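You operate a simulated robot arm through the tools that you are given. There is no shell and no other tool.

You run a simulated robot arm. Do the job below in one go: nothing can be reset, and whatever is moved stays where it is left.

TASK
Set the blue cup stand on the grey mat and stand the hand microphone in it.
Fine: the microphone is in the mic case; shut the case and lock it again. Set down upright: what you pick out.

The check looks at the end state, three seconds after you hand in, the way a careful person would. Anything else that was tipped, shoved, dropped, spilled or broken makes it a failure.

THE ROBOT
A 7-joint arm with a fingered hand, fixed in place. Base frame: the origin is on the floor under the middle of its stand, x ahead of it, y to its left, z up. Readings come in mm, rad, newtons and seconds.
With the tool pointing down near the work surface it reaches from about 200 to 800 mm from the base axis. Its first joint turns from -2.897 to 2.897 rad. Payload 4.9 kg.
The tool frame sits at the grasp point between the pads (the TCP): z along the fingers, y along the line on which they close. The tips reach 32 mm beyond it. The gripper opens to 192 mm; its body begins 89 mm behind the TCP. The gripper is a hand of 3 fingers: y runs from the thumb to the fingers, the wrist lies at [0, 0, -267] in the tool frame.
Orientation is that of the tool frame in the base frame, as [roll, pitch, yaw] about the fixed x, y, z axes, in that order (R = Rz(yaw) Ry(pitch) Rx(roll)). With the fingers straight down and closing along the base's y, the tool's x points along the base's -x, its y along +y and its z along -z.

THE INTERFACE
- The arm moves only by the tool step_arm. Its argument "increments" is a list of rows, each an object of numbers (a shift or turn left out is 0): "dx", "dy", "dz": the shift along the tool's x, y, z in units of 50 mm (1.0 is 50 mm); "wx", "wy", "wz": the turn, a rotation vector about the tool's x, y, z in units of 4 degrees (1.0 is 4 degrees). In form: [{"dx": .., "dy": .., "dz": .., "wx": .., "wy": .., "wz": ..}, ...]. A call has 1 to 20 rows; each row shifts and turns the commanded pose from where the row before left it, along the tool's axes as they then stand. A call with a number of a shift or a turn outside -1 to 1 is refused whole. Rows are played at 5 a second. More than 50 mm and 0.15 rad between two rows, and nothing of the call is played. Where a pose cannot be reached the arm comes as near as it can. A force on the tool above 90 N (or 10 N above the force at the start of the call, whichever is more), or a blocked arm, ends the call early, and 0.2 s more pass. In this call time passes only in rows, and 0.2 s behind the last. The reply holds the time, the measured pose of the TCP, the force on the tool along the base axes, the opening and the grip force, in the units named above and with some noise, with the torque about the TCP (base axes, N m) and any sound that the robot's microphone picked up.
- Cameras (640 x 400 px; columns grow to the right, rows downward): "scene" is fixed at [219.4, -501.4, 1341.9]; the picture's right is [0.96, -0.29, 0.00], its down [-0.11, -0.35, -0.93] and it looks along [0.27, 0.89, -0.37] (base axes); focal length 322 px, centre (320, 200). "wrist" rides on the gripper at [80, -46, -113] in the tool frame; the picture's right is [0.50, 0.87, 0.00], its down [-0.67, 0.39, -0.63] and it looks along [-0.55, 0.32, 0.78] (tool axes); focal length 226 px, centre (320, 200). There is no depth. A picture from a camera that has moved, and an enlarged one, comes with that camera's place and axes in the base frame and with its lens.
- grab_frame(camera): a new picture of that camera. The clock stands still meanwhile.
- curl_fingers(finger1, finger2, thumb_bend): sets how far each is bent, from 0 (flat) to 1 (curled in); at 0.3 the hand is open as for a grip, at 0.7 the pads meet at the TCP. One left out holds its place. A second passes; each finger stops where it meets its share of the squeeze, and holds until it gets a number again. It is the only way to open and close the hand. It gives what a move gives, with no picture; readings hold the bend of each and the force on the fingers (four entries, about 0 where the hand has none), thumb and palm.
- close_up(camera, box): a new picture of the part [left, top, right, bottom] of that camera's present view, enlarged. The clock stands still meanwhile.
- hand_in(): hands the job in; it is judged then, once.

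Places have to be worked out from the pictures, the camera data and where the tool is seen. Open the gripper and draw the arm clear of the work before you hand the job in, unless the task says otherwise.

The tools are called by a JSON object that holds its "method" and its "body". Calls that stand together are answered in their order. step_arm: Moves the arm, as the interface text tells. Its arguments: {"type":"object","properties":{"increments":{"type":"array"}},"required":["increments"]} The other tools are called the same way: curl_fingers (finger1, finger2, thumb_bend) moves the fingers one by one; grab_frame (camera) takes a picture; close_up (camera, box) takes an enlarged picture of a part of a camera's view; hand_in () hands the job in.

At the start:

```text
time: 0.0
position: [252.1, 395.6, 1147.1]
tool_rot: [-3.14, -0.001, -3.141]
force: [-0.3, -0.1, -0.5]
wrist_torque: [-0.04, -0.01, 0.0]
finger_gap: 191.5
finger_force: 0.1
shape: jaw
bend: [0.3, 0.3, 0.3]
finger forces: [0.0, 0.1, 0.0, 0.0, 0.0, 0.1]
```

scene: 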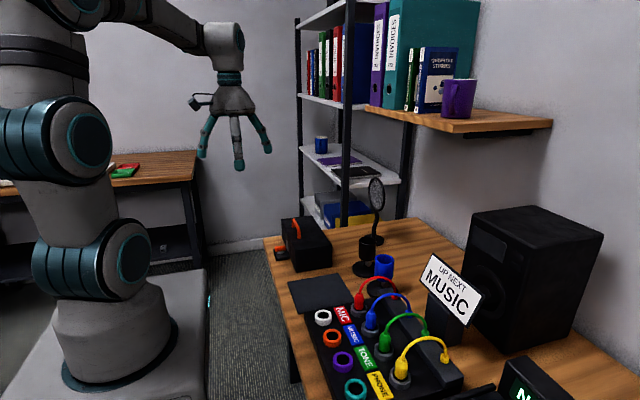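
wrist: 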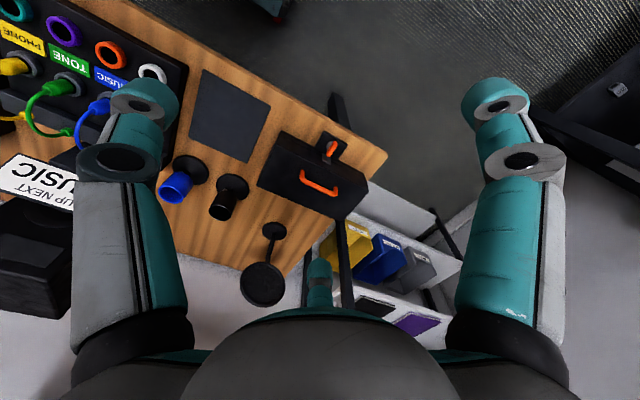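

I start by looking closely at the desk from both cameras to locate the case, blue stand, and mat.

{"method": "close_up", "body": {"camera": "scene", "box": [250, 170, 490, 320]}}

{"method": "close_up", "body": {"camera": "wrist", "box": [140, 60, 400, 310]}}

{"method": "close_up", "body": {"camera": "scene", "box": [260, 200, 350, 290]}}

```text
2.67 times, centred on (370, 245) of scene
camera zoom: at [219.4, -501.4, 1341.9], right [0.96, -0.29, 0.0], down [-0.11, -0.35, -0.93], along [0.27, 0.89, -0.37], focal length 857 px, centre (187, 80)
```

zoom: 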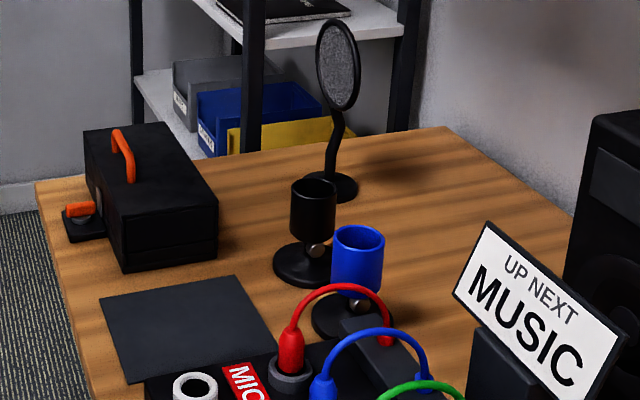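

```text
1.60 times, centred on (270, 185) of wrist
camera zoom: at [174.8, 350.0, 1259.0], right [-0.5, 0.87, 0.0], down [0.67, 0.39, 0.63], along [0.55, 0.32, -0.78], focal length 362 px, centre (400, 224)
```

zoom: 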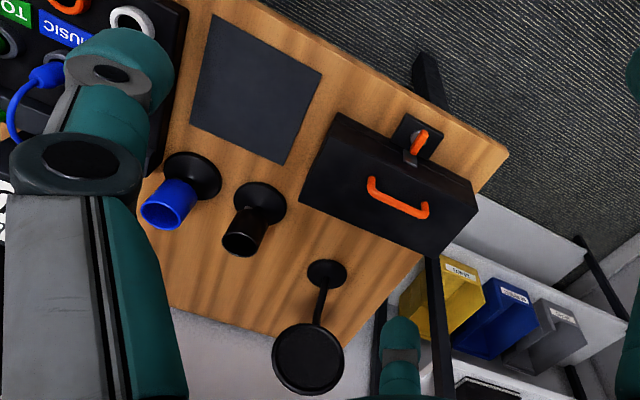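

```text
4.44 times, centred on (305, 245) of scene
camera zoom: at [219.4, -501.4, 1341.9], right [0.96, -0.29, 0.0], down [-0.11, -0.35, -0.93], along [0.27, 0.89, -0.37], focal length 1429 px, centre (387, 0)
```

zoom: 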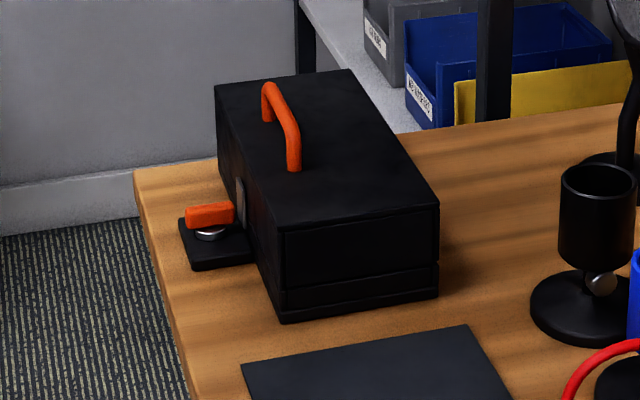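

The mat spans roughly x 364–533, y 184–332 at z≈733. The case is about x 404–527, y 374–632, with its top at z≈808, and the lock plate sits on its -x side. I lower the hand in free space in front of the case to look at the lock.

{"method": "step_arm", "body": {"increments": [{"dx": -0.16, "dy": 0.18, "dz": 0.9}, {"dx": -0.16, "dy": 0.18, "dz": 0.9}, {"dx": -0.16, "dy": 0.18, "dz": 0.9}, {"dx": -0.16, "dy": 0.18, "dz": 0.9}, {"dx": -0.16, "dy": 0.18, "dz": 0.9}]}}

```text
time: 1.2
position: [293.3, 441.4, 923.0]
tool_rot: [3.14, 0.001, 3.141]
force: [-0.4, 0.1, -1.2]
wrist_torque: [-0.04, -0.01, -0.02]
finger_gap: 191.8
finger_force: 0.0
shape: jaw
bend: [0.3, 0.3, 0.3]
finger forces: [0.0, 0.0, 0.1, 0.1, 0.1, 0.1]
```

The arm reached (293, 441, 923) cleanly. I take pictures of the case and lock from here.

{"method": "grab_frame", "body": {"camera": "wrist"}}

{"method": "close_up", "body": {"camera": "wrist", "box": [240, 60, 480, 210]}}

{"method": "grab_frame", "body": {"camera": "scene"}}

```text
taken
camera wrist: at [214.9, 395.2, 1034.3], right [-0.5, 0.87, 0.0], down [0.67, 0.39, 0.63], along [0.55, 0.32, -0.77], focal length 226 px, centre (320, 200)
```

wrist: 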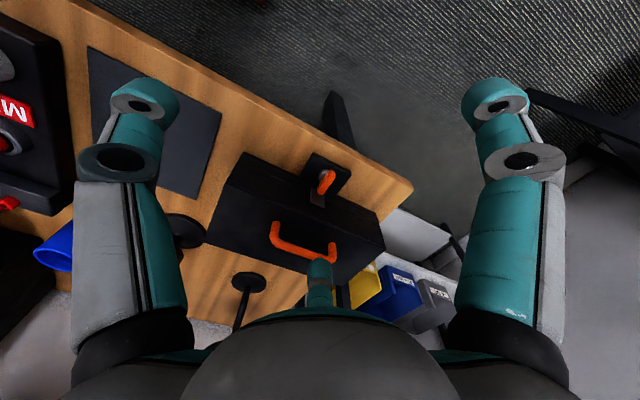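

```text
2.67 times, centred on (360, 135) of wrist
camera zoom: at [214.9, 395.2, 1034.3], right [-0.5, 0.87, 0.0], down [0.67, 0.39, 0.63], along [0.55, 0.32, -0.77], focal length 603 px, centre (213, 373)
```

zoom: 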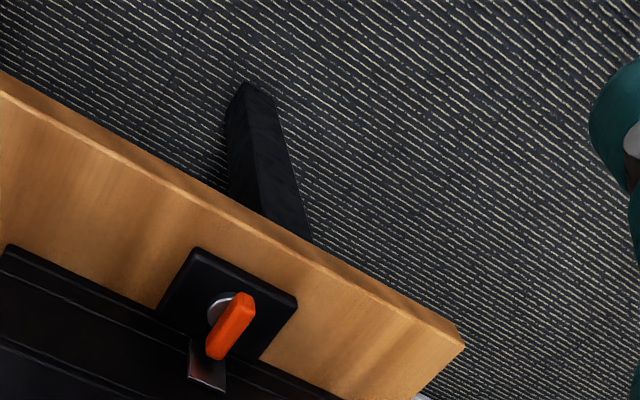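

```text
taken
```

scene: 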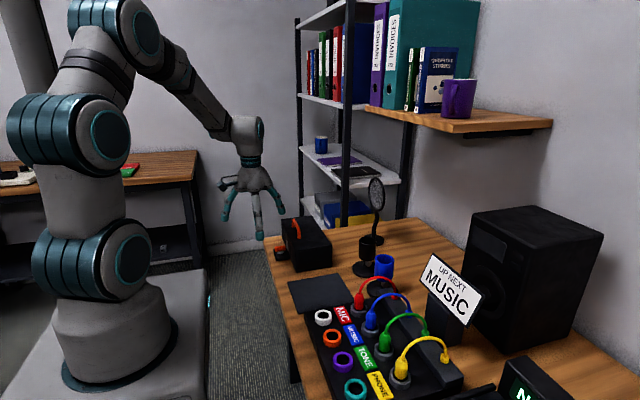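

The lock shows as a silver pivot with an orange lever that points toward the case over a metal strip. I enlarge it and look at the handle as well.

{"method": "close_up", "body": {"camera": "wrist", "box": [285, 140, 365, 220]}}

{"method": "close_up", "body": {"camera": "wrist", "box": [200, 140, 400, 290]}}

{"method": "close_up", "body": {"camera": "scene", "box": [268, 212, 338, 277]}}

```text
5.00 times, centred on (325, 180) of wrist
camera zoom: at [214.9, 395.2, 1034.3], right [-0.5, 0.87, 0.0], down [0.67, 0.39, 0.63], along [0.55, 0.32, -0.77], focal length 1130 px, centre (295, 300)
```

zoom: 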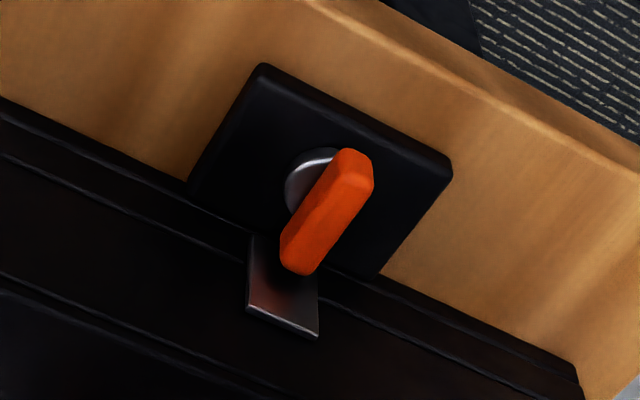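

```text
2.67 times, centred on (300, 215) of wrist
camera zoom: at [214.9, 395.2, 1034.3], right [-0.5, 0.87, 0.0], down [0.67, 0.39, 0.63], along [0.55, 0.32, -0.77], focal length 603 px, centre (373, 160)
```

zoom: 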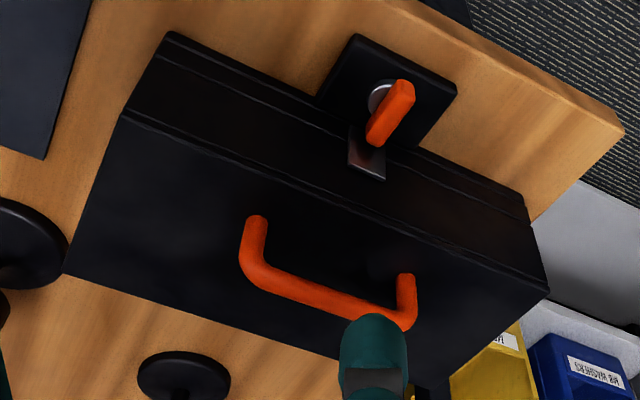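

```text
6.15 times, centred on (303, 244) of scene
camera zoom: at [219.4, -501.4, 1341.9], right [0.96, -0.29, 0.0], down [-0.11, -0.35, -0.93], along [0.27, 0.89, -0.37], focal length 1978 px, centre (425, -74)
```

zoom: 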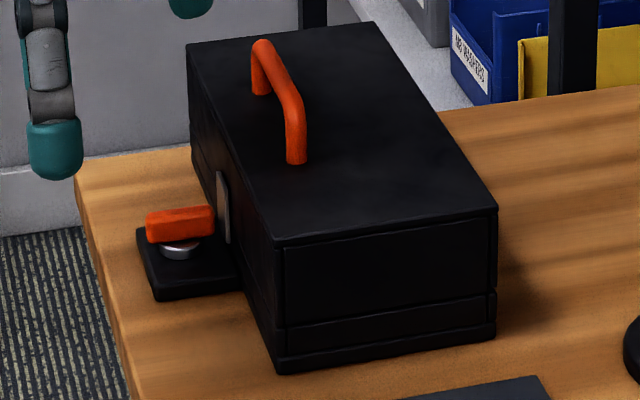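

The lock is a turn lever centred near (374, 499, z≈760), lying along x. Before touching anything, I close the hand in free air to learn the finger shape.

{"method": "curl_fingers", "body": {"finger1": 0.6, "finger2": 0.6, "thumb_bend": 0.6}}

{"method": "grab_frame", "body": {"camera": "wrist"}}

{"method": "close_up", "body": {"camera": "scene", "box": [190, 110, 310, 260]}}

```text
time: 2.2
position: [292.8, 442.3, 922.6]
tool_rot: [3.141, 0.0, 3.141]
force: [-0.4, 0.1, 0.0]
wrist_torque: [0.0, 0.03, -0.04]
finger_gap: 42.3
finger_force: 0.1
shape: fingers
bend: [0.6, 0.6, 0.6]
finger forces: [0.1, 0.0, 0.0, 0.1, 0.0, 0.0]
```

```text
taken
camera wrist: at [214.6, 394.7, 1034.1], right [-0.5, 0.87, 0.0], down [0.67, 0.39, 0.63], along [0.55, 0.32, -0.78], focal length 226 px, centre (320, 200)
```

wrist: 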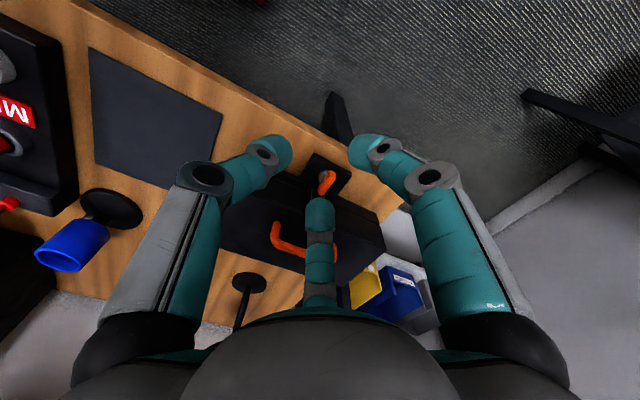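

```text
2.67 times, centred on (250, 185) of scene
camera zoom: at [219.4, -501.4, 1341.9], right [0.96, -0.29, 0.0], down [-0.11, -0.35, -0.93], along [0.27, 0.89, -0.37], focal length 857 px, centre (507, 240)
```

zoom: 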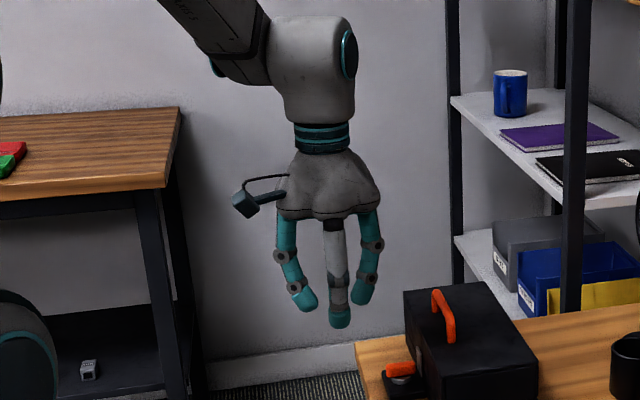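

The three fingers close radially and the tips are about 20 mm thick. Next I move, staying high, to a view of the blue stand and its neighbours so I can plan that pick.

{"method": "step_arm", "body": {"increments": [{"dz": -0.6}, {"dx": -0.55, "dy": -0.75}, {"dx": -0.55, "dy": -0.75}, {"dx": -0.55, "dy": -0.75}, {"dx": -0.55, "dy": -0.75}, {"dx": -0.55, "dy": -0.75}, {"dx": -0.55, "dy": -0.75}, {"dx": -0.55, "dy": -0.75}, {"dx": -0.55, "dy": -0.75}]}}

{"method": "grab_frame", "body": {"camera": "wrist"}}

{"method": "close_up", "body": {"camera": "scene", "box": [330, 220, 450, 310]}}

```text
time: 4.2
position: [513.3, 142.1, 952.0]
tool_rot: [-3.14, 0.0, -3.141]
force: [-0.4, -0.8, 0.0]
wrist_torque: [0.0, 0.01, -0.01]
finger_gap: 42.5
finger_force: 0.1
shape: fingers
bend: [0.6, 0.6, 0.6]
finger forces: [0.0, 0.1, 0.1, 0.0, 0.0, 0.0]
```

```text
taken
camera wrist: at [435.2, 95.2, 1063.4], right [-0.5, 0.87, 0.0], down [0.67, 0.39, 0.63], along [0.55, 0.32, -0.78], focal length 226 px, centre (320, 200)
```

wrist: 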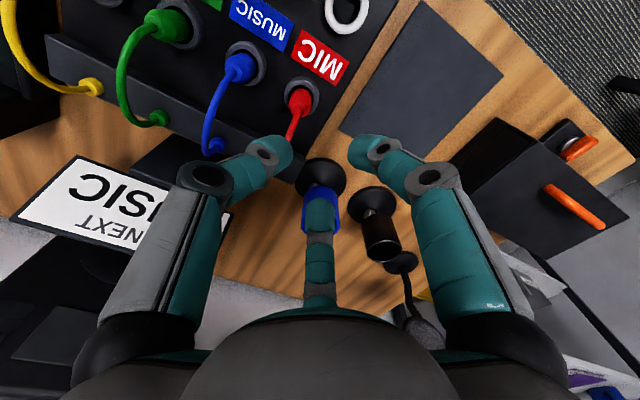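

```text
4.44 times, centred on (390, 265) of scene
camera zoom: at [219.4, -501.4, 1341.9], right [0.96, -0.29, 0.0], down [-0.11, -0.35, -0.93], along [0.27, 0.89, -0.37], focal length 1429 px, centre (9, -89)
```

zoom: 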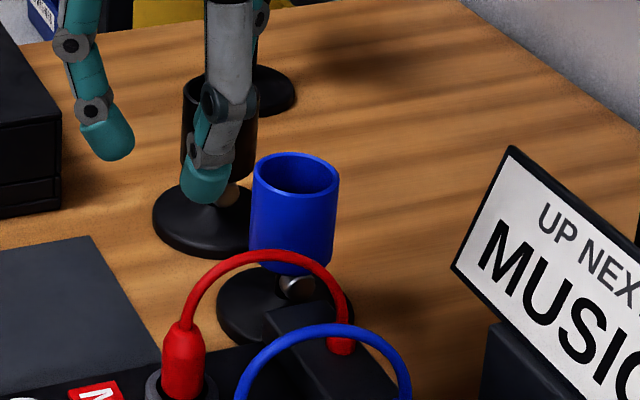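

The fingers block the view of the blue cup, so I open the hand here in free air and look again.

{"method": "curl_fingers", "body": {"finger1": 0.3, "finger2": 0.2, "thumb_bend": 0.3}}

{"method": "grab_frame", "body": {"camera": "wrist"}}

{"method": "close_up", "body": {"camera": "wrist", "box": [230, 70, 430, 270]}}

```text
time: 5.2
position: [513.6, 141.3, 952.3]
tool_rot: [-3.141, 0.001, -3.141]
force: [-0.7, 0.0, 0.4]
wrist_torque: [0.02, 0.0, -0.01]
finger_gap: 167.7
finger_force: 0.1
shape: fingers
bend: [0.3, 0.2, 0.3]
finger forces: [0.1, 0.0, 0.0, 0.0, 0.0, 0.0]
```

```text
taken
camera wrist: at [435.0, 95.7, 1063.3], right [-0.5, 0.87, 0.0], down [0.67, 0.39, 0.63], along [0.55, 0.32, -0.78], focal length 226 px, centre (320, 200)
```

wrist: 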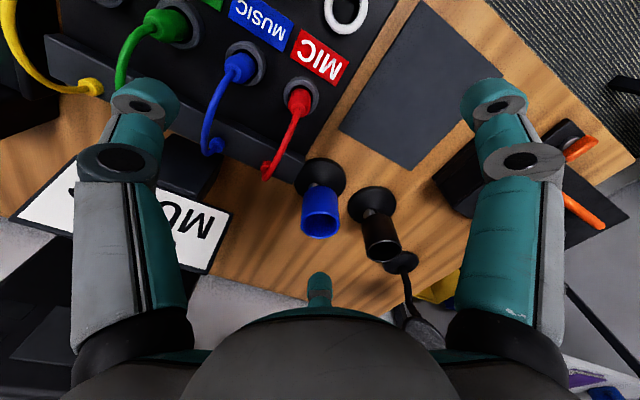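

```text
2.00 times, centred on (330, 170) of wrist
camera zoom: at [435.0, 95.7, 1063.3], right [-0.5, 0.87, 0.0], down [0.67, 0.39, 0.63], along [0.55, 0.32, -0.78], focal length 452 px, centre (300, 260)
```

zoom: 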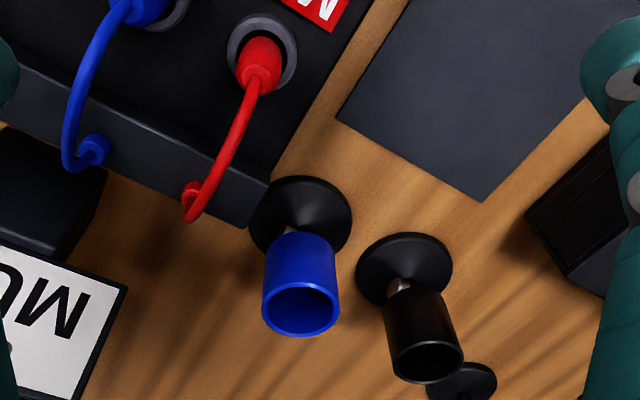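

The blue cup's rim centre works out to (629, 209, 841) and its base to about (626, 206). The black stand is 111 mm away in +y, and the mixer bar and red cable are on the -y side. I narrow the hand to a pre-grip so the thumb clears the mixer, and check the gap.

{"method": "curl_fingers", "body": {"finger1": 0.52, "finger2": 0.52, "thumb_bend": 0.52}}

{"method": "step_arm", "body": {"increments": [{"dx": -0.57, "dy": 0.33}, {"dx": -0.57, "dy": 0.33}, {"dx": -0.57, "dy": 0.33}, {"dx": -0.57, "dy": 0.33}, {"dz": 0.7}]}}

{"method": "grab_frame", "body": {"camera": "wrist"}}

{"method": "close_up", "body": {"camera": "scene", "box": [310, 190, 450, 310]}}

```text
time: 6.2
position: [513.6, 142.3, 950.2]
tool_rot: [-3.141, 0.0, 3.14]
force: [-0.8, -0.3, -0.1]
wrist_torque: [0.01, 0.0, 0.01]
finger_gap: 76.3
finger_force: 0.1
shape: fingers
bend: [0.52, 0.52, 0.52]
finger forces: [0.0, 0.1, 0.0, 0.0, 0.0, 0.1]
```

```text
time: 7.4
position: [626.9, 207.2, 916.6]
tool_rot: [-3.141, -0.001, 3.141]
force: [1.0, 0.5, 0.5]
wrist_torque: [-0.01, -0.02, 0.0]
finger_gap: 76.4
finger_force: 0.1
shape: fingers
bend: [0.52, 0.52, 0.52]
finger forces: [0.0, 0.1, 0.0, 0.1, 0.0, 0.0]
```

```text
taken
camera wrist: at [548.6, 161.8, 1028.0], right [-0.5, 0.87, 0.0], down [0.67, 0.39, 0.63], along [0.55, 0.32, -0.77], focal length 226 px, centre (320, 200)
```

wrist: 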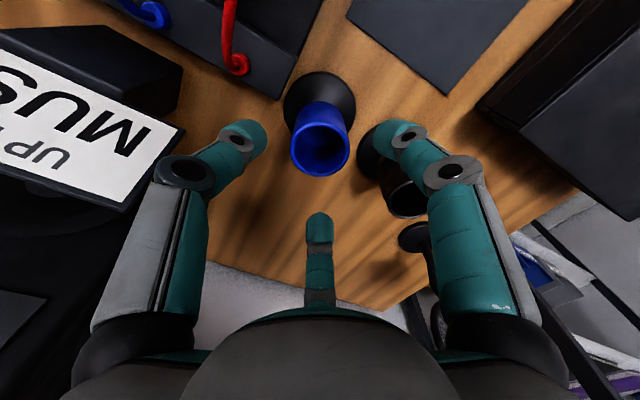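

```text
3.33 times, centred on (380, 250) of scene
camera zoom: at [219.4, -501.4, 1341.9], right [0.96, -0.29, 0.0], down [-0.11, -0.35, -0.93], along [0.27, 0.89, -0.37], focal length 1072 px, centre (120, 33)
```

zoom: 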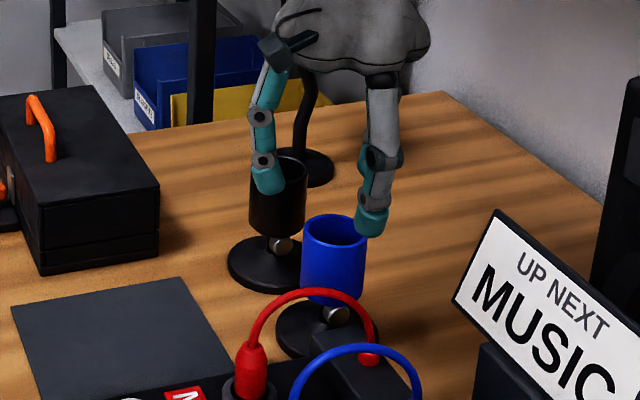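

The rim centre recomputes to (629.4, 208.5, 841), so the hand is about 2 mm off. I correct that and descend partway.

{"method": "step_arm", "body": {"increments": [{"dx": -0.045, "dy": 0.03, "dz": 0.3}, {"dz": 0.4}, {"dz": 0.4}]}}

{"method": "grab_frame", "body": {"camera": "wrist"}}

{"method": "close_up", "body": {"camera": "scene", "box": [330, 200, 430, 300]}}

```text
time: 8.2
position: [628.8, 208.7, 860.4]
tool_rot: [3.141, 0.0, -3.14]
force: [-0.5, 0.8, 0.5]
wrist_torque: [-0.03, 0.03, -0.03]
finger_gap: 76.2
finger_force: 0.1
shape: fingers
bend: [0.52, 0.52, 0.52]
finger forces: [0.0, 0.1, 0.0, 0.0, 0.1, 0.1]
```

```text
taken
camera wrist: at [550.5, 162.9, 973.7], right [-0.5, 0.87, 0.0], down [0.67, 0.39, 0.63], along [0.55, 0.32, -0.78], focal length 226 px, centre (320, 200)
```

wrist: 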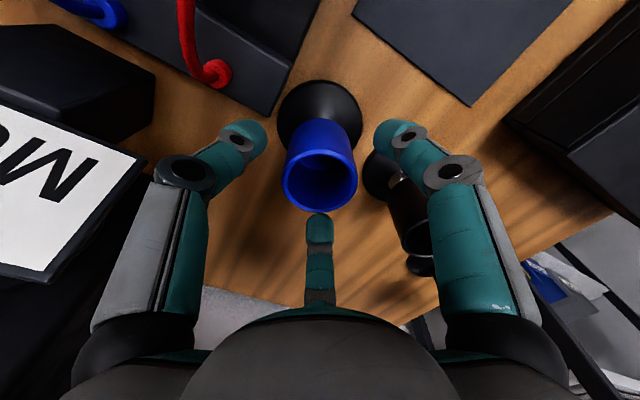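

```text
4.00 times, centred on (380, 250) of scene
camera zoom: at [219.4, -501.4, 1341.9], right [0.96, -0.29, 0.0], down [-0.11, -0.35, -0.93], along [0.27, 0.89, -0.37], focal length 1286 px, centre (80, 0)
```

zoom: 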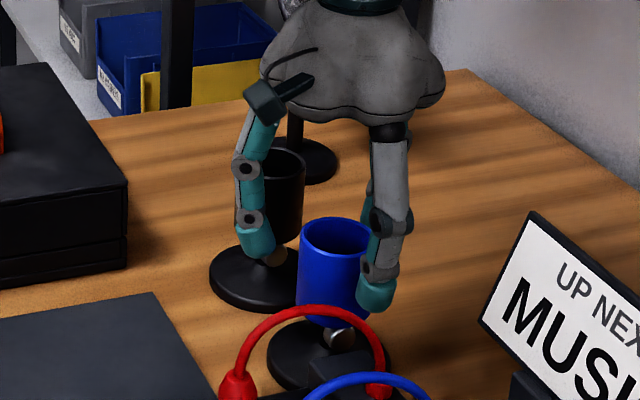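

The rim estimate is confirmed at (628.6, 208, 841). Pre-bent, the fingertips reach about 48 mm below the TCP, so stopping at TCP z≈836 leaves them at about 788, on the cup wall and above the mixer bar.

{"method": "step_arm", "body": {"increments": [{"dz": 0.25}, {"dz": 0.24}]}}

{"method": "grab_frame", "body": {"camera": "wrist"}}

{"method": "close_up", "body": {"camera": "scene", "box": [330, 200, 430, 300]}}

```text
time: 8.8
position: [629.4, 209.2, 836.8]
tool_rot: [3.141, 0.0, -3.141]
force: [0.7, -0.2, 0.4]
wrist_torque: [0.03, 0.0, 0.01]
finger_gap: 76.1
finger_force: 0.1
shape: fingers
bend: [0.52, 0.52, 0.52]
finger forces: [0.1, 0.0, 0.0, 0.0, 0.1, 0.0]
```

```text
taken
camera wrist: at [551.2, 162.7, 949.1], right [-0.5, 0.87, 0.0], down [0.67, 0.39, 0.63], along [0.55, 0.32, -0.78], focal length 226 px, centre (320, 200)
```

wrist: 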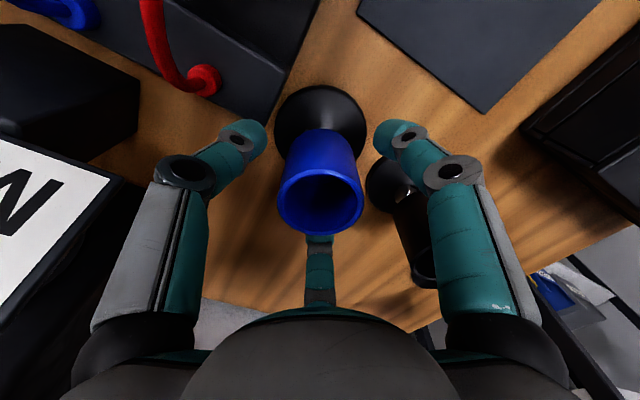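

```text
4.00 times, centred on (380, 250) of scene
camera zoom: at [219.4, -501.4, 1341.9], right [0.96, -0.29, 0.0], down [-0.11, -0.35, -0.93], along [0.27, 0.89, -0.37], focal length 1286 px, centre (80, 0)
```

zoom: 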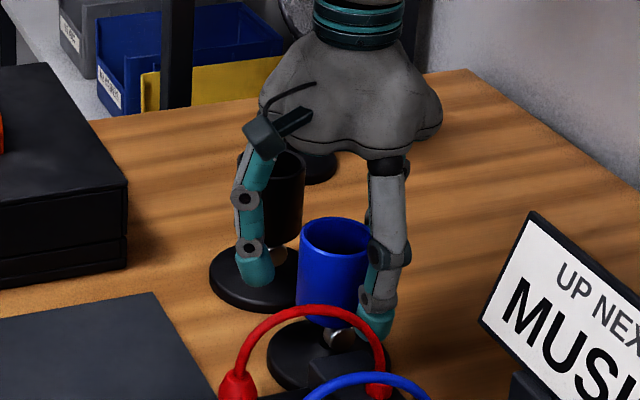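

The cup sits centred between the three fingers with no contact. I close on the cup wall.

{"method": "curl_fingers", "body": {"finger1": 0.65, "finger2": 0.65, "thumb_bend": 0.65}}

{"method": "grab_frame", "body": {"camera": "wrist"}}

{"method": "close_up", "body": {"camera": "scene", "box": [330, 200, 430, 300]}}

```text
time: 9.8
position: [629.4, 209.2, 836.6]
tool_rot: [-3.141, -0.001, 3.141]
force: [0.2, -2.2, 0.7]
wrist_torque: [-0.1, 0.0, 0.02]
finger_gap: 42.3
finger_force: 10.1
shape: fingers
bend: [0.6, 0.6, 0.61]
finger forces: [5.7, 6.7, 0.1, 0.0, 9.1, 0.0]
```

```text
taken
camera wrist: at [551.2, 162.6, 949.2], right [-0.5, 0.87, 0.0], down [0.67, 0.39, 0.63], along [0.55, 0.32, -0.78], focal length 226 px, centre (320, 200)
```

wrist: 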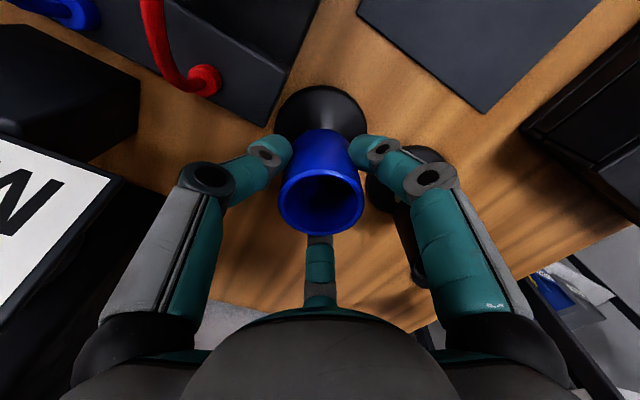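

```text
4.00 times, centred on (380, 250) of scene
camera zoom: at [219.4, -501.4, 1341.9], right [0.96, -0.29, 0.0], down [-0.11, -0.35, -0.93], along [0.27, 0.89, -0.37], focal length 1286 px, centre (80, 0)
```

zoom: 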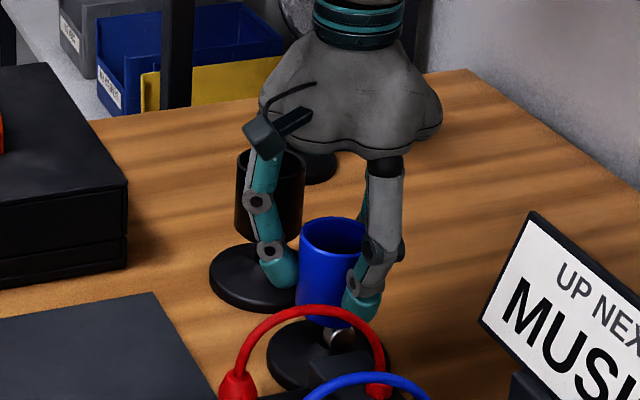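

All three fingers hold the cup with 6–9 N. I lift slightly and check that the stand comes along upright.

{"method": "step_arm", "body": {"increments": [{"dz": -0.1}, {"dz": -0.15}, {"dz": -0.2}]}}

{"method": "grab_frame", "body": {"camera": "wrist"}}

{"method": "close_up", "body": {"camera": "scene", "box": [330, 200, 430, 300]}}

```text
time: 10.6
position: [629.3, 208.4, 859.9]
tool_rot: [3.141, -0.002, -3.141]
force: [0.6, 0.0, -5.0]
wrist_torque: [-0.01, 0.02, -0.02]
finger_gap: 42.4
finger_force: 9.7
shape: fingers
bend: [0.6, 0.6, 0.61]
finger forces: [6.1, 6.2, 0.1, 0.0, 7.5, 0.2]
```

```text
taken
camera wrist: at [551.0, 162.4, 971.5], right [-0.5, 0.87, 0.0], down [0.67, 0.39, 0.63], along [0.55, 0.32, -0.78], focal length 226 px, centre (320, 200)
```

wrist: 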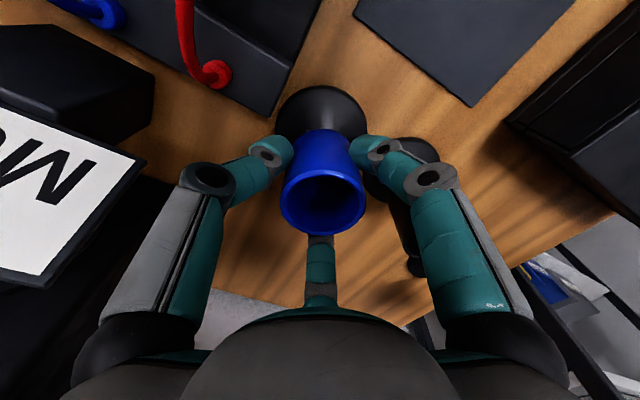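

```text
4.00 times, centred on (380, 250) of scene
camera zoom: at [219.4, -501.4, 1341.9], right [0.96, -0.29, 0.0], down [-0.11, -0.35, -0.93], along [0.27, 0.89, -0.37], focal length 1286 px, centre (80, 0)
```

zoom: 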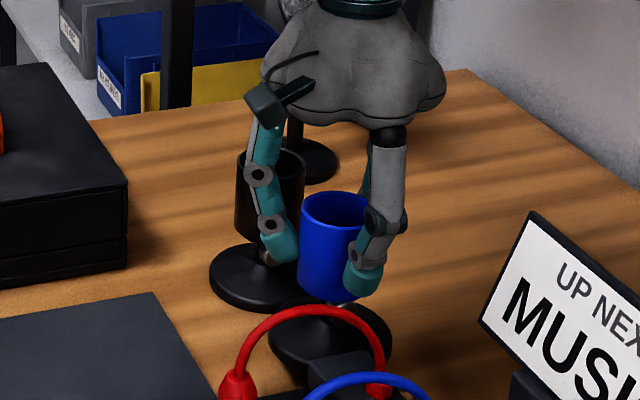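

The stand lifts cleanly (5 N) and hasn't shifted in the grip. I raise it more and carry it over the mat centre, about (448, 258).

{"method": "step_arm", "body": {"increments": [{"dz": -0.4}, {"dz": -0.6}, {"dx": 0.4, "dy": 0.11}, {"dx": 0.7, "dy": 0.2}, {"dx": 0.7, "dy": 0.2}, {"dx": 0.7, "dy": 0.2}, {"dx": 0.7, "dy": 0.2}, {"dx": 0.38, "dy": 0.11}]}}

{"method": "grab_frame", "body": {"camera": "wrist"}}

{"method": "close_up", "body": {"camera": "scene", "box": [270, 180, 390, 310]}}

```text
time: 12.4
position: [450.1, 259.4, 910.6]
tool_rot: [3.141, 0.0, -3.141]
force: [-0.8, -0.1, -4.3]
wrist_torque: [0.01, 0.02, 0.0]
finger_gap: 42.3
finger_force: 9.5
shape: fingers
bend: [0.6, 0.6, 0.61]
finger forces: [5.9, 6.3, 0.0, 0.1, 7.1, 0.0]
```

```text
taken
camera wrist: at [371.4, 213.1, 1022.5], right [-0.5, 0.87, 0.0], down [0.67, 0.39, 0.63], along [0.55, 0.32, -0.78], focal length 226 px, centre (320, 200)
```

wrist: 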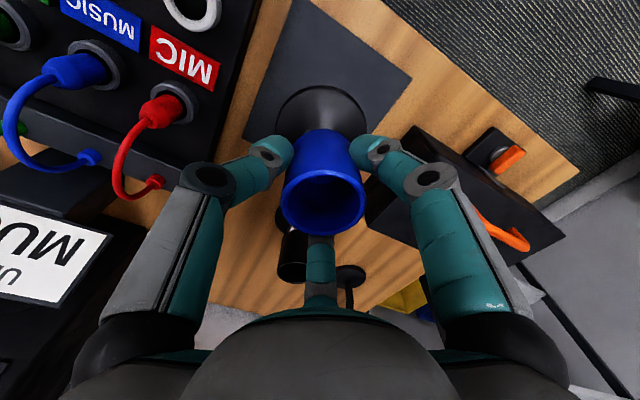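

```text
3.08 times, centred on (330, 245) of scene
camera zoom: at [219.4, -501.4, 1341.9], right [0.96, -0.29, 0.0], down [-0.11, -0.35, -0.93], along [0.27, 0.89, -0.37], focal length 989 px, centre (289, 62)
```

zoom: 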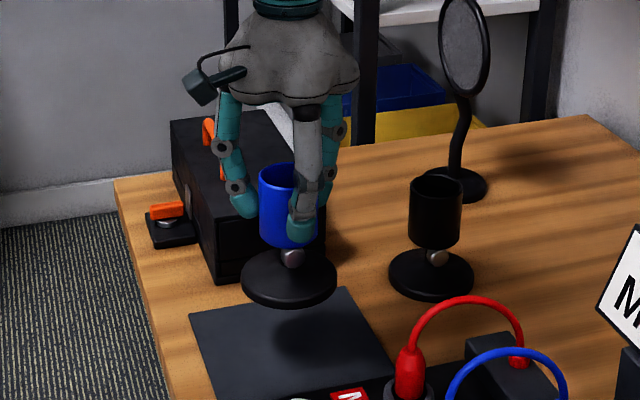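

The stand is upright over the mat centre, which I recheck at about (449, 259). I lower it most of the way.

{"method": "step_arm", "body": {"increments": [{"dx": 0.02, "dz": 0.5}, {"dz": 0.5}, {"dz": 0.25}, {"dz": 0.08}]}}

{"method": "step_arm", "body": {"increments": [{"dz": 0.04}, {"dz": 0.04}]}}

```text
time: 13.4
position: [448.5, 259.5, 843.2]
tool_rot: [3.142, 0.0, -3.14]
force: [0.5, 0.0, -4.3]
wrist_torque: [0.0, 0.01, 0.01]
finger_gap: 42.3
finger_force: 9.4
shape: fingers
bend: [0.6, 0.6, 0.61]
finger forces: [6.0, 6.4, 0.1, 0.0, 7.2, 0.1]
```

```text
time: 14.0
position: [449.5, 259.1, 839.7]
tool_rot: [3.141, 0.0, 3.141]
force: [-2.4, -4.5, 6.2]
wrist_torque: [-0.15, 0.08, -0.03]
finger_gap: 42.2
finger_force: 12.0
shape: fingers
bend: [0.6, 0.6, 0.61]
finger forces: [6.5, 6.3, 0.0, 0.0, 11.2, 0.0]
```

Contact shows as the force flips to +6 N, so the base is on the mat. I look before releasing.

{"method": "step_arm", "body": {"increments": [{"dz": -0.015}]}}

{"method": "close_up", "body": {"camera": "scene", "box": [270, 200, 370, 310]}}

{"method": "grab_frame", "body": {"camera": "wrist"}}

```text
time: 14.4
position: [448.7, 259.9, 840.0]
tool_rot: [3.141, 0.0, -3.141]
force: [-0.4, -4.8, 3.7]
wrist_torque: [-0.15, 0.03, -0.01]
finger_gap: 42.1
finger_force: 11.6
shape: fingers
bend: [0.6, 0.6, 0.61]
finger forces: [5.9, 6.7, 0.0, 0.0, 10.7, 0.0]
```

```text
3.64 times, centred on (320, 255) of scene
camera zoom: at [219.4, -501.4, 1341.9], right [0.96, -0.29, 0.0], down [-0.11, -0.35, -0.93], along [0.27, 0.89, -0.37], focal length 1169 px, centre (320, 0)
```

zoom: 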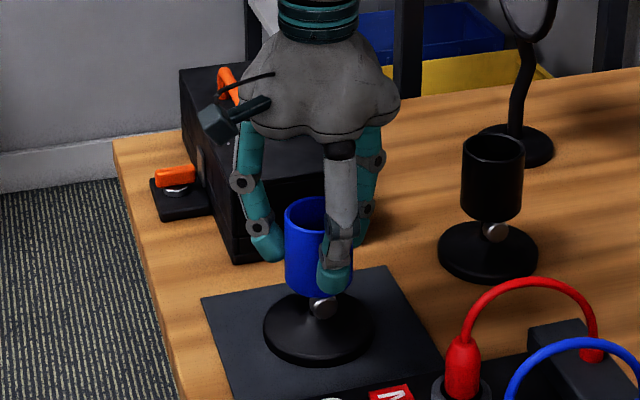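

```text
taken
camera wrist: at [371.0, 213.2, 952.3], right [-0.5, 0.87, 0.0], down [0.67, 0.39, 0.63], along [0.55, 0.32, -0.78], focal length 226 px, centre (320, 200)
```

wrist: 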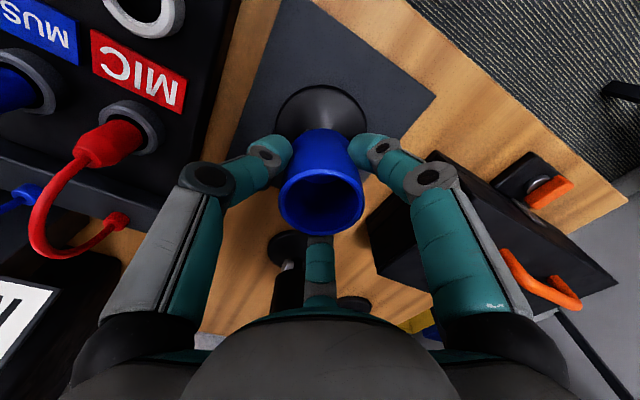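

The stand is on the mat, centred and upright. I open to the pre-grip and rise straight up.

{"method": "curl_fingers", "body": {"finger1": 0.5, "finger2": 0.5, "thumb_bend": 0.5}}

{"method": "step_arm", "body": {"increments": [{"dz": -0.4}, {"dz": -0.8}, {"dz": -1.0}, {"dz": -0.8}]}}

{"method": "grab_frame", "body": {"camera": "wrist"}}

{"method": "close_up", "body": {"camera": "scene", "box": [270, 200, 370, 310]}}

```text
time: 15.4
position: [448.7, 260.0, 840.6]
tool_rot: [3.141, -0.002, 3.14]
force: [0.6, 0.0, 0.7]
wrist_torque: [-0.03, 0.0, -0.01]
finger_gap: 83.8
finger_force: 0.1
shape: fingers
bend: [0.5, 0.5, 0.5]
finger forces: [0.0, 0.0, 0.0, 0.1, 0.0, 0.1]
```

```text
time: 16.4
position: [449.5, 258.0, 990.2]
tool_rot: [3.14, 0.001, 3.141]
force: [0.8, 0.2, 1.2]
wrist_torque: [0.03, 0.02, -0.01]
finger_gap: 83.7
finger_force: 0.1
shape: fingers
bend: [0.5, 0.5, 0.5]
finger forces: [0.0, 0.0, 0.1, 0.0, 0.0, 0.1]
```

```text
taken
camera wrist: at [371.4, 212.5, 1103.0], right [-0.5, 0.87, 0.0], down [0.67, 0.39, 0.63], along [0.55, 0.32, -0.78], focal length 226 px, centre (320, 200)
```

wrist: 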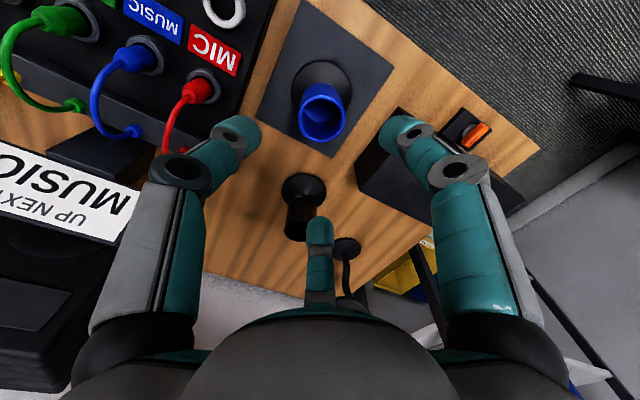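

```text
3.64 times, centred on (320, 255) of scene
camera zoom: at [219.4, -501.4, 1341.9], right [0.96, -0.29, 0.0], down [-0.11, -0.35, -0.93], along [0.27, 0.89, -0.37], focal length 1169 px, centre (320, 0)
```

zoom: 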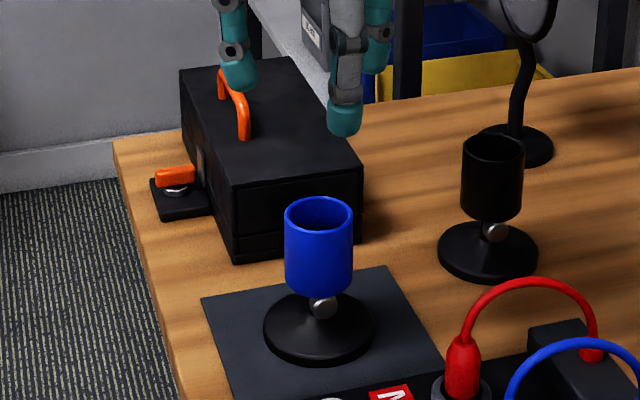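

The stand stands upright on the mat. I go over to the free space in front of the lock at height, then turn the hand so the thumb faces +x for poking the lever.

{"method": "step_arm", "body": {"increments": [{"dx": 0.4, "dy": 0.8}, {"dx": 0.4, "dy": 0.8}, {"dx": 0.4, "dy": 0.8}, {"dx": 0.4, "dy": 0.8}, {"dx": 0.4, "dy": 0.8}, {"dx": 0.4, "dy": 0.84}]}}

{"method": "step_arm", "body": {"increments": [{"wz": -1}, {"wz": -1}, {"wz": -1}, {"wz": -1}, {"wz": -1}, {"wz": -1}, {"wz": -1}, {"wz": -1}, {"wz": -1}, {"wz": -1}, {"wz": -1}, {"wz": -1}, {"wz": -1}, {"wz": -1}, {"wz": -1}, {"wz": -1}, {"wz": -1}, {"wz": -1}, {"wz": -1}, {"wz": -1}]}}

{"method": "step_arm", "body": {"increments": [{"wz": -1}, {"wz": -1}, {"wz": -0.5}]}}

{"method": "grab_frame", "body": {"camera": "wrist"}}

{"method": "grab_frame", "body": {"camera": "scene"}}

```text
time: 17.8
position: [327.5, 503.4, 989.6]
tool_rot: [-3.142, -0.001, -3.141]
force: [0.4, 0.5, -0.1]
wrist_torque: [-0.05, 0.0, -0.01]
finger_gap: 83.9
finger_force: 0.0
shape: fingers
bend: [0.5, 0.5, 0.5]
finger forces: [0.0, 0.0, 0.1, 0.0, 0.1, 0.1]
```

```text
time: 22.0
position: [329.5, 501.9, 989.8]
tool_rot: [3.141, -0.001, -1.744]
force: [0.2, -0.5, -0.3]
wrist_torque: [0.0, -0.01, 0.03]
finger_gap: 83.8
finger_force: 0.0
shape: fingers
bend: [0.5, 0.5, 0.5]
finger forces: [0.0, 0.1, 0.0, 0.0, 0.0, 0.0]
```

```text
time: 22.8
position: [329.7, 501.8, 989.3]
tool_rot: [-3.141, -0.001, -1.572]
force: [0.0, -0.1, -0.7]
wrist_torque: [0.0, 0.02, 0.02]
finger_gap: 83.7
finger_force: 0.2
shape: fingers
bend: [0.5, 0.5, 0.5]
finger forces: [0.0, 0.0, 0.0, 0.0, 0.1, 0.0]
```

```text
taken
camera wrist: at [376.7, 421.8, 1102.4], right [-0.87, -0.5, 0.0], down [-0.39, 0.67, 0.63], along [-0.32, 0.55, -0.78], focal length 226 px, centre (320, 200)
```

wrist: 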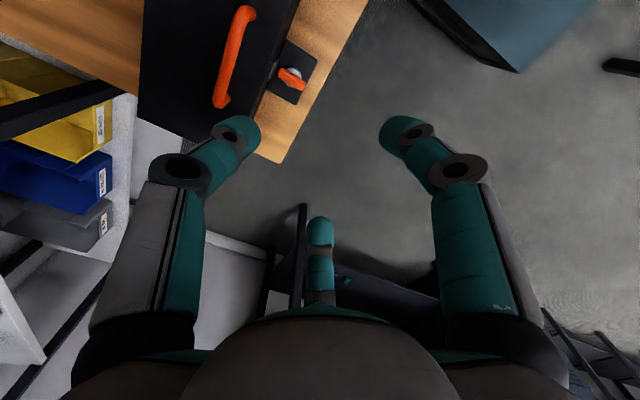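

```text
taken
```

scene: 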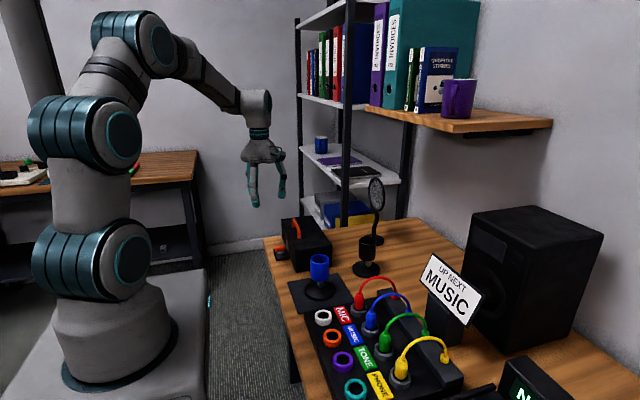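

The hand is turned with the thumb toward +x, and the blue stand stays on the mat. I enlarge the lock from this new angle to refine its position.

{"method": "close_up", "body": {"camera": "wrist", "box": [252, 30, 332, 120]}}

{"method": "close_up", "body": {"camera": "scene", "box": [262, 230, 312, 270]}}

```text
4.44 times, centred on (292, 75) of wrist
camera zoom: at [376.7, 421.8, 1102.4], right [-0.87, -0.5, 0.0], down [-0.39, 0.67, 0.63], along [-0.32, 0.55, -0.78], focal length 1005 px, centre (444, 756)
```

zoom: 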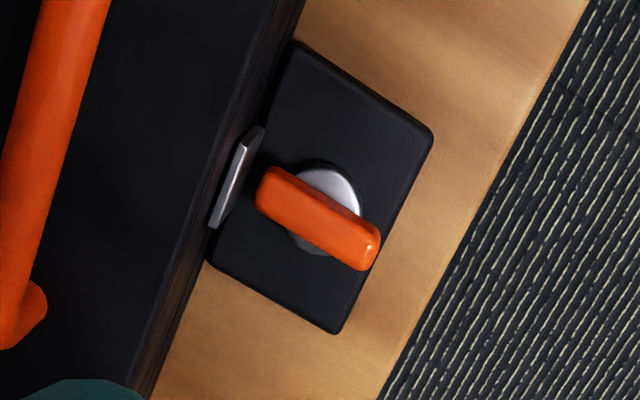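

```text
10.00 times, centred on (287, 250) of scene
camera zoom: at [219.4, -501.4, 1341.9], right [0.96, -0.29, 0.0], down [-0.11, -0.35, -0.93], along [0.27, 0.89, -0.37], focal length 3215 px, centre (650, -300)
```

zoom: 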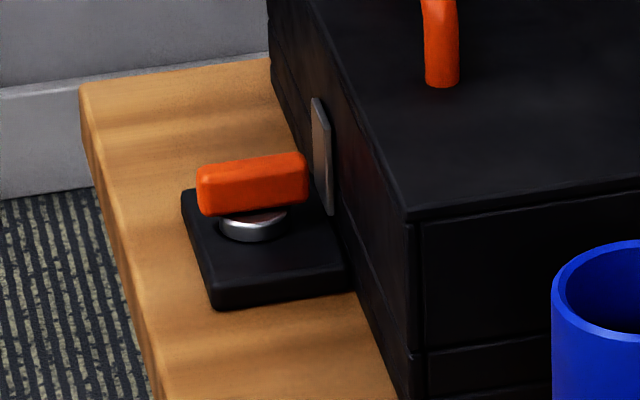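

The lever is a 38 mm bar along x, centred at about (375, 498), spanning z≈751–764. I curl both fingers away and keep the thumb out as a poker, then look at the shape.

{"method": "curl_fingers", "body": {"finger1": 0.95, "finger2": 0.95, "thumb_bend": 0.5}}

{"method": "grab_frame", "body": {"camera": "wrist"}}

{"method": "close_up", "body": {"camera": "scene", "box": [220, 120, 320, 260]}}

```text
time: 23.8
position: [329.0, 501.9, 989.2]
tool_rot: [-3.14, 0.001, -1.572]
force: [-0.3, -0.5, -0.2]
wrist_torque: [-0.03, -0.04, 0.0]
finger_gap: 42.3
finger_force: 0.1
shape: fingers
bend: [0.74, 0.74, 0.5]
finger forces: [0.0, 0.0, 0.1, 0.0, 0.1, 0.1]
```

```text
taken
camera wrist: at [376.7, 421.8, 1102.4], right [-0.87, -0.5, 0.0], down [-0.39, 0.67, 0.63], along [-0.32, 0.55, -0.78], focal length 226 px, centre (320, 200)
```

wrist: 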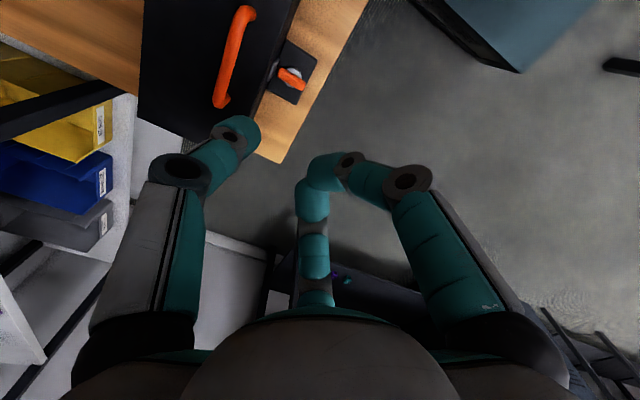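

```text
2.86 times, centred on (270, 190) of scene
camera zoom: at [219.4, -501.4, 1341.9], right [0.96, -0.29, 0.0], down [-0.11, -0.35, -0.93], along [0.27, 0.89, -0.37], focal length 918 px, centre (463, 229)
```

zoom: 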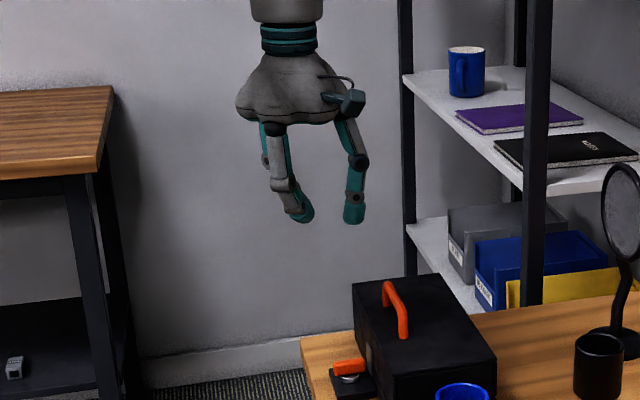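

Fingers 1 and 2 met each other at 0.74, which makes no clean poker. I try splaying both flat, away from the case, with the thumb still extended.

{"method": "curl_fingers", "body": {"finger1": 0.0, "finger2": 0.0, "thumb_bend": 0.5}}

{"method": "grab_frame", "body": {"camera": "wrist"}}

{"method": "close_up", "body": {"camera": "scene", "box": [220, 120, 320, 260]}}

```text
time: 24.8
position: [329.5, 501.3, 990.0]
tool_rot: [-3.141, 0.002, -1.572]
force: [-0.1, 0.3, 0.5]
wrist_torque: [-0.01, 0.01, 0.01]
finger_gap: 165.1
finger_force: 0.0
shape: fingers
bend: [0.01, 0.01, 0.5]
finger forces: [0.0, 0.1, 0.0, 0.1, 0.0, 0.1]
```

```text
taken
camera wrist: at [376.7, 421.8, 1102.4], right [-0.87, -0.5, 0.0], down [-0.39, 0.67, 0.63], along [-0.32, 0.55, -0.78], focal length 226 px, centre (320, 200)
```

wrist: 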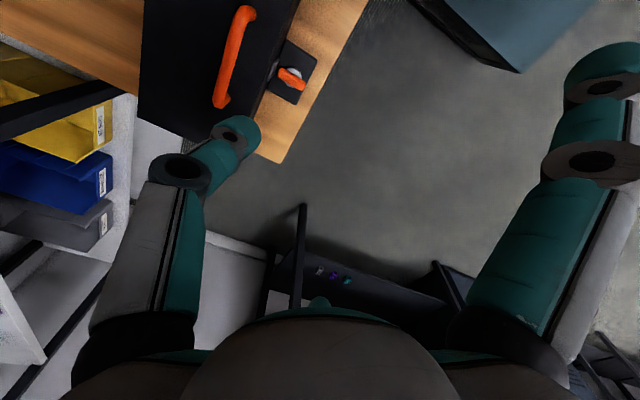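

```text
2.86 times, centred on (270, 190) of scene
camera zoom: at [219.4, -501.4, 1341.9], right [0.96, -0.29, 0.0], down [-0.11, -0.35, -0.93], along [0.27, 0.89, -0.37], focal length 918 px, centre (463, 229)
```

zoom: 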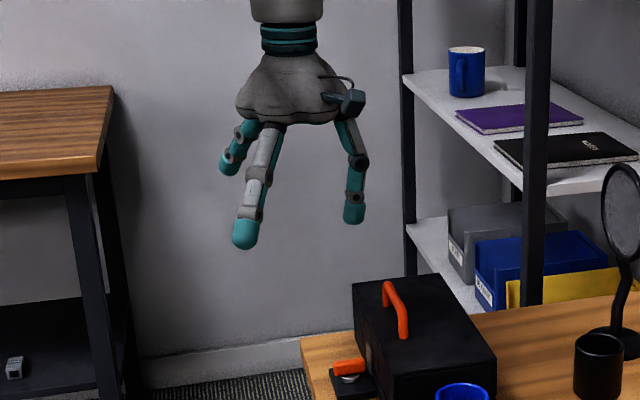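

With the fingers splayed, the thumb tip is clearly the lowest point, about 45 mm below the TCP and roughly 58 mm toward +x. I move above the +y side of the lever's near end and check alignment.

{"method": "step_arm", "body": {"increments": [{"dx": -0.23, "dy": 0.25}, {"dx": -0.23, "dy": 0.25}, {"dz": 0.8}, {"dz": 0.8}, {"dz": 0.8}]}}

{"method": "grab_frame", "body": {"camera": "wrist"}}

{"method": "close_up", "body": {"camera": "wrist", "box": [160, 30, 320, 190]}}

{"method": "close_up", "body": {"camera": "scene", "box": [230, 180, 320, 280]}}

```text
time: 26.0
position: [306.1, 525.5, 869.8]
tool_rot: [3.14, 0.001, -1.572]
force: [0.7, -0.1, 0.1]
wrist_torque: [-0.01, -0.01, 0.03]
finger_gap: 165.2
finger_force: 0.2
shape: fingers
bend: [0.0, 0.0, 0.5]
finger forces: [0.1, 0.1, 0.1, 0.1, 0.1, 0.0]
```

```text
taken
camera wrist: at [352.9, 444.7, 982.5], right [-0.87, -0.5, 0.0], down [-0.39, 0.67, 0.63], along [-0.32, 0.55, -0.77], focal length 226 px, centre (320, 200)
```

wrist: 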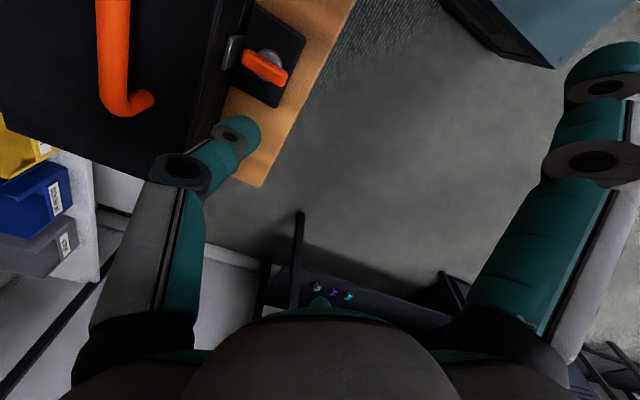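

```text
2.50 times, centred on (240, 110) of wrist
camera zoom: at [352.9, 444.7, 982.5], right [-0.87, -0.5, 0.0], down [-0.39, 0.67, 0.63], along [-0.32, 0.55, -0.77], focal length 565 px, centre (520, 425)
```

zoom: 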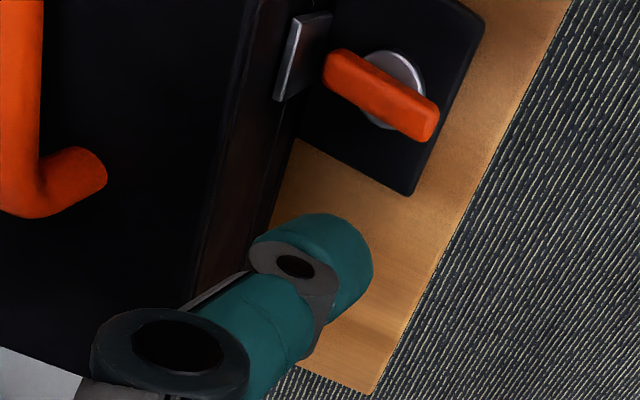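

```text
4.00 times, centred on (275, 230) of scene
camera zoom: at [219.4, -501.4, 1341.9], right [0.96, -0.29, 0.0], down [-0.11, -0.35, -0.93], along [0.27, 0.89, -0.37], focal length 1286 px, centre (500, 80)
```

zoom: 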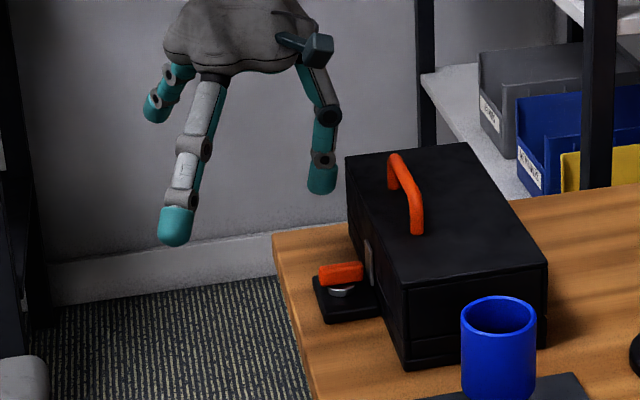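

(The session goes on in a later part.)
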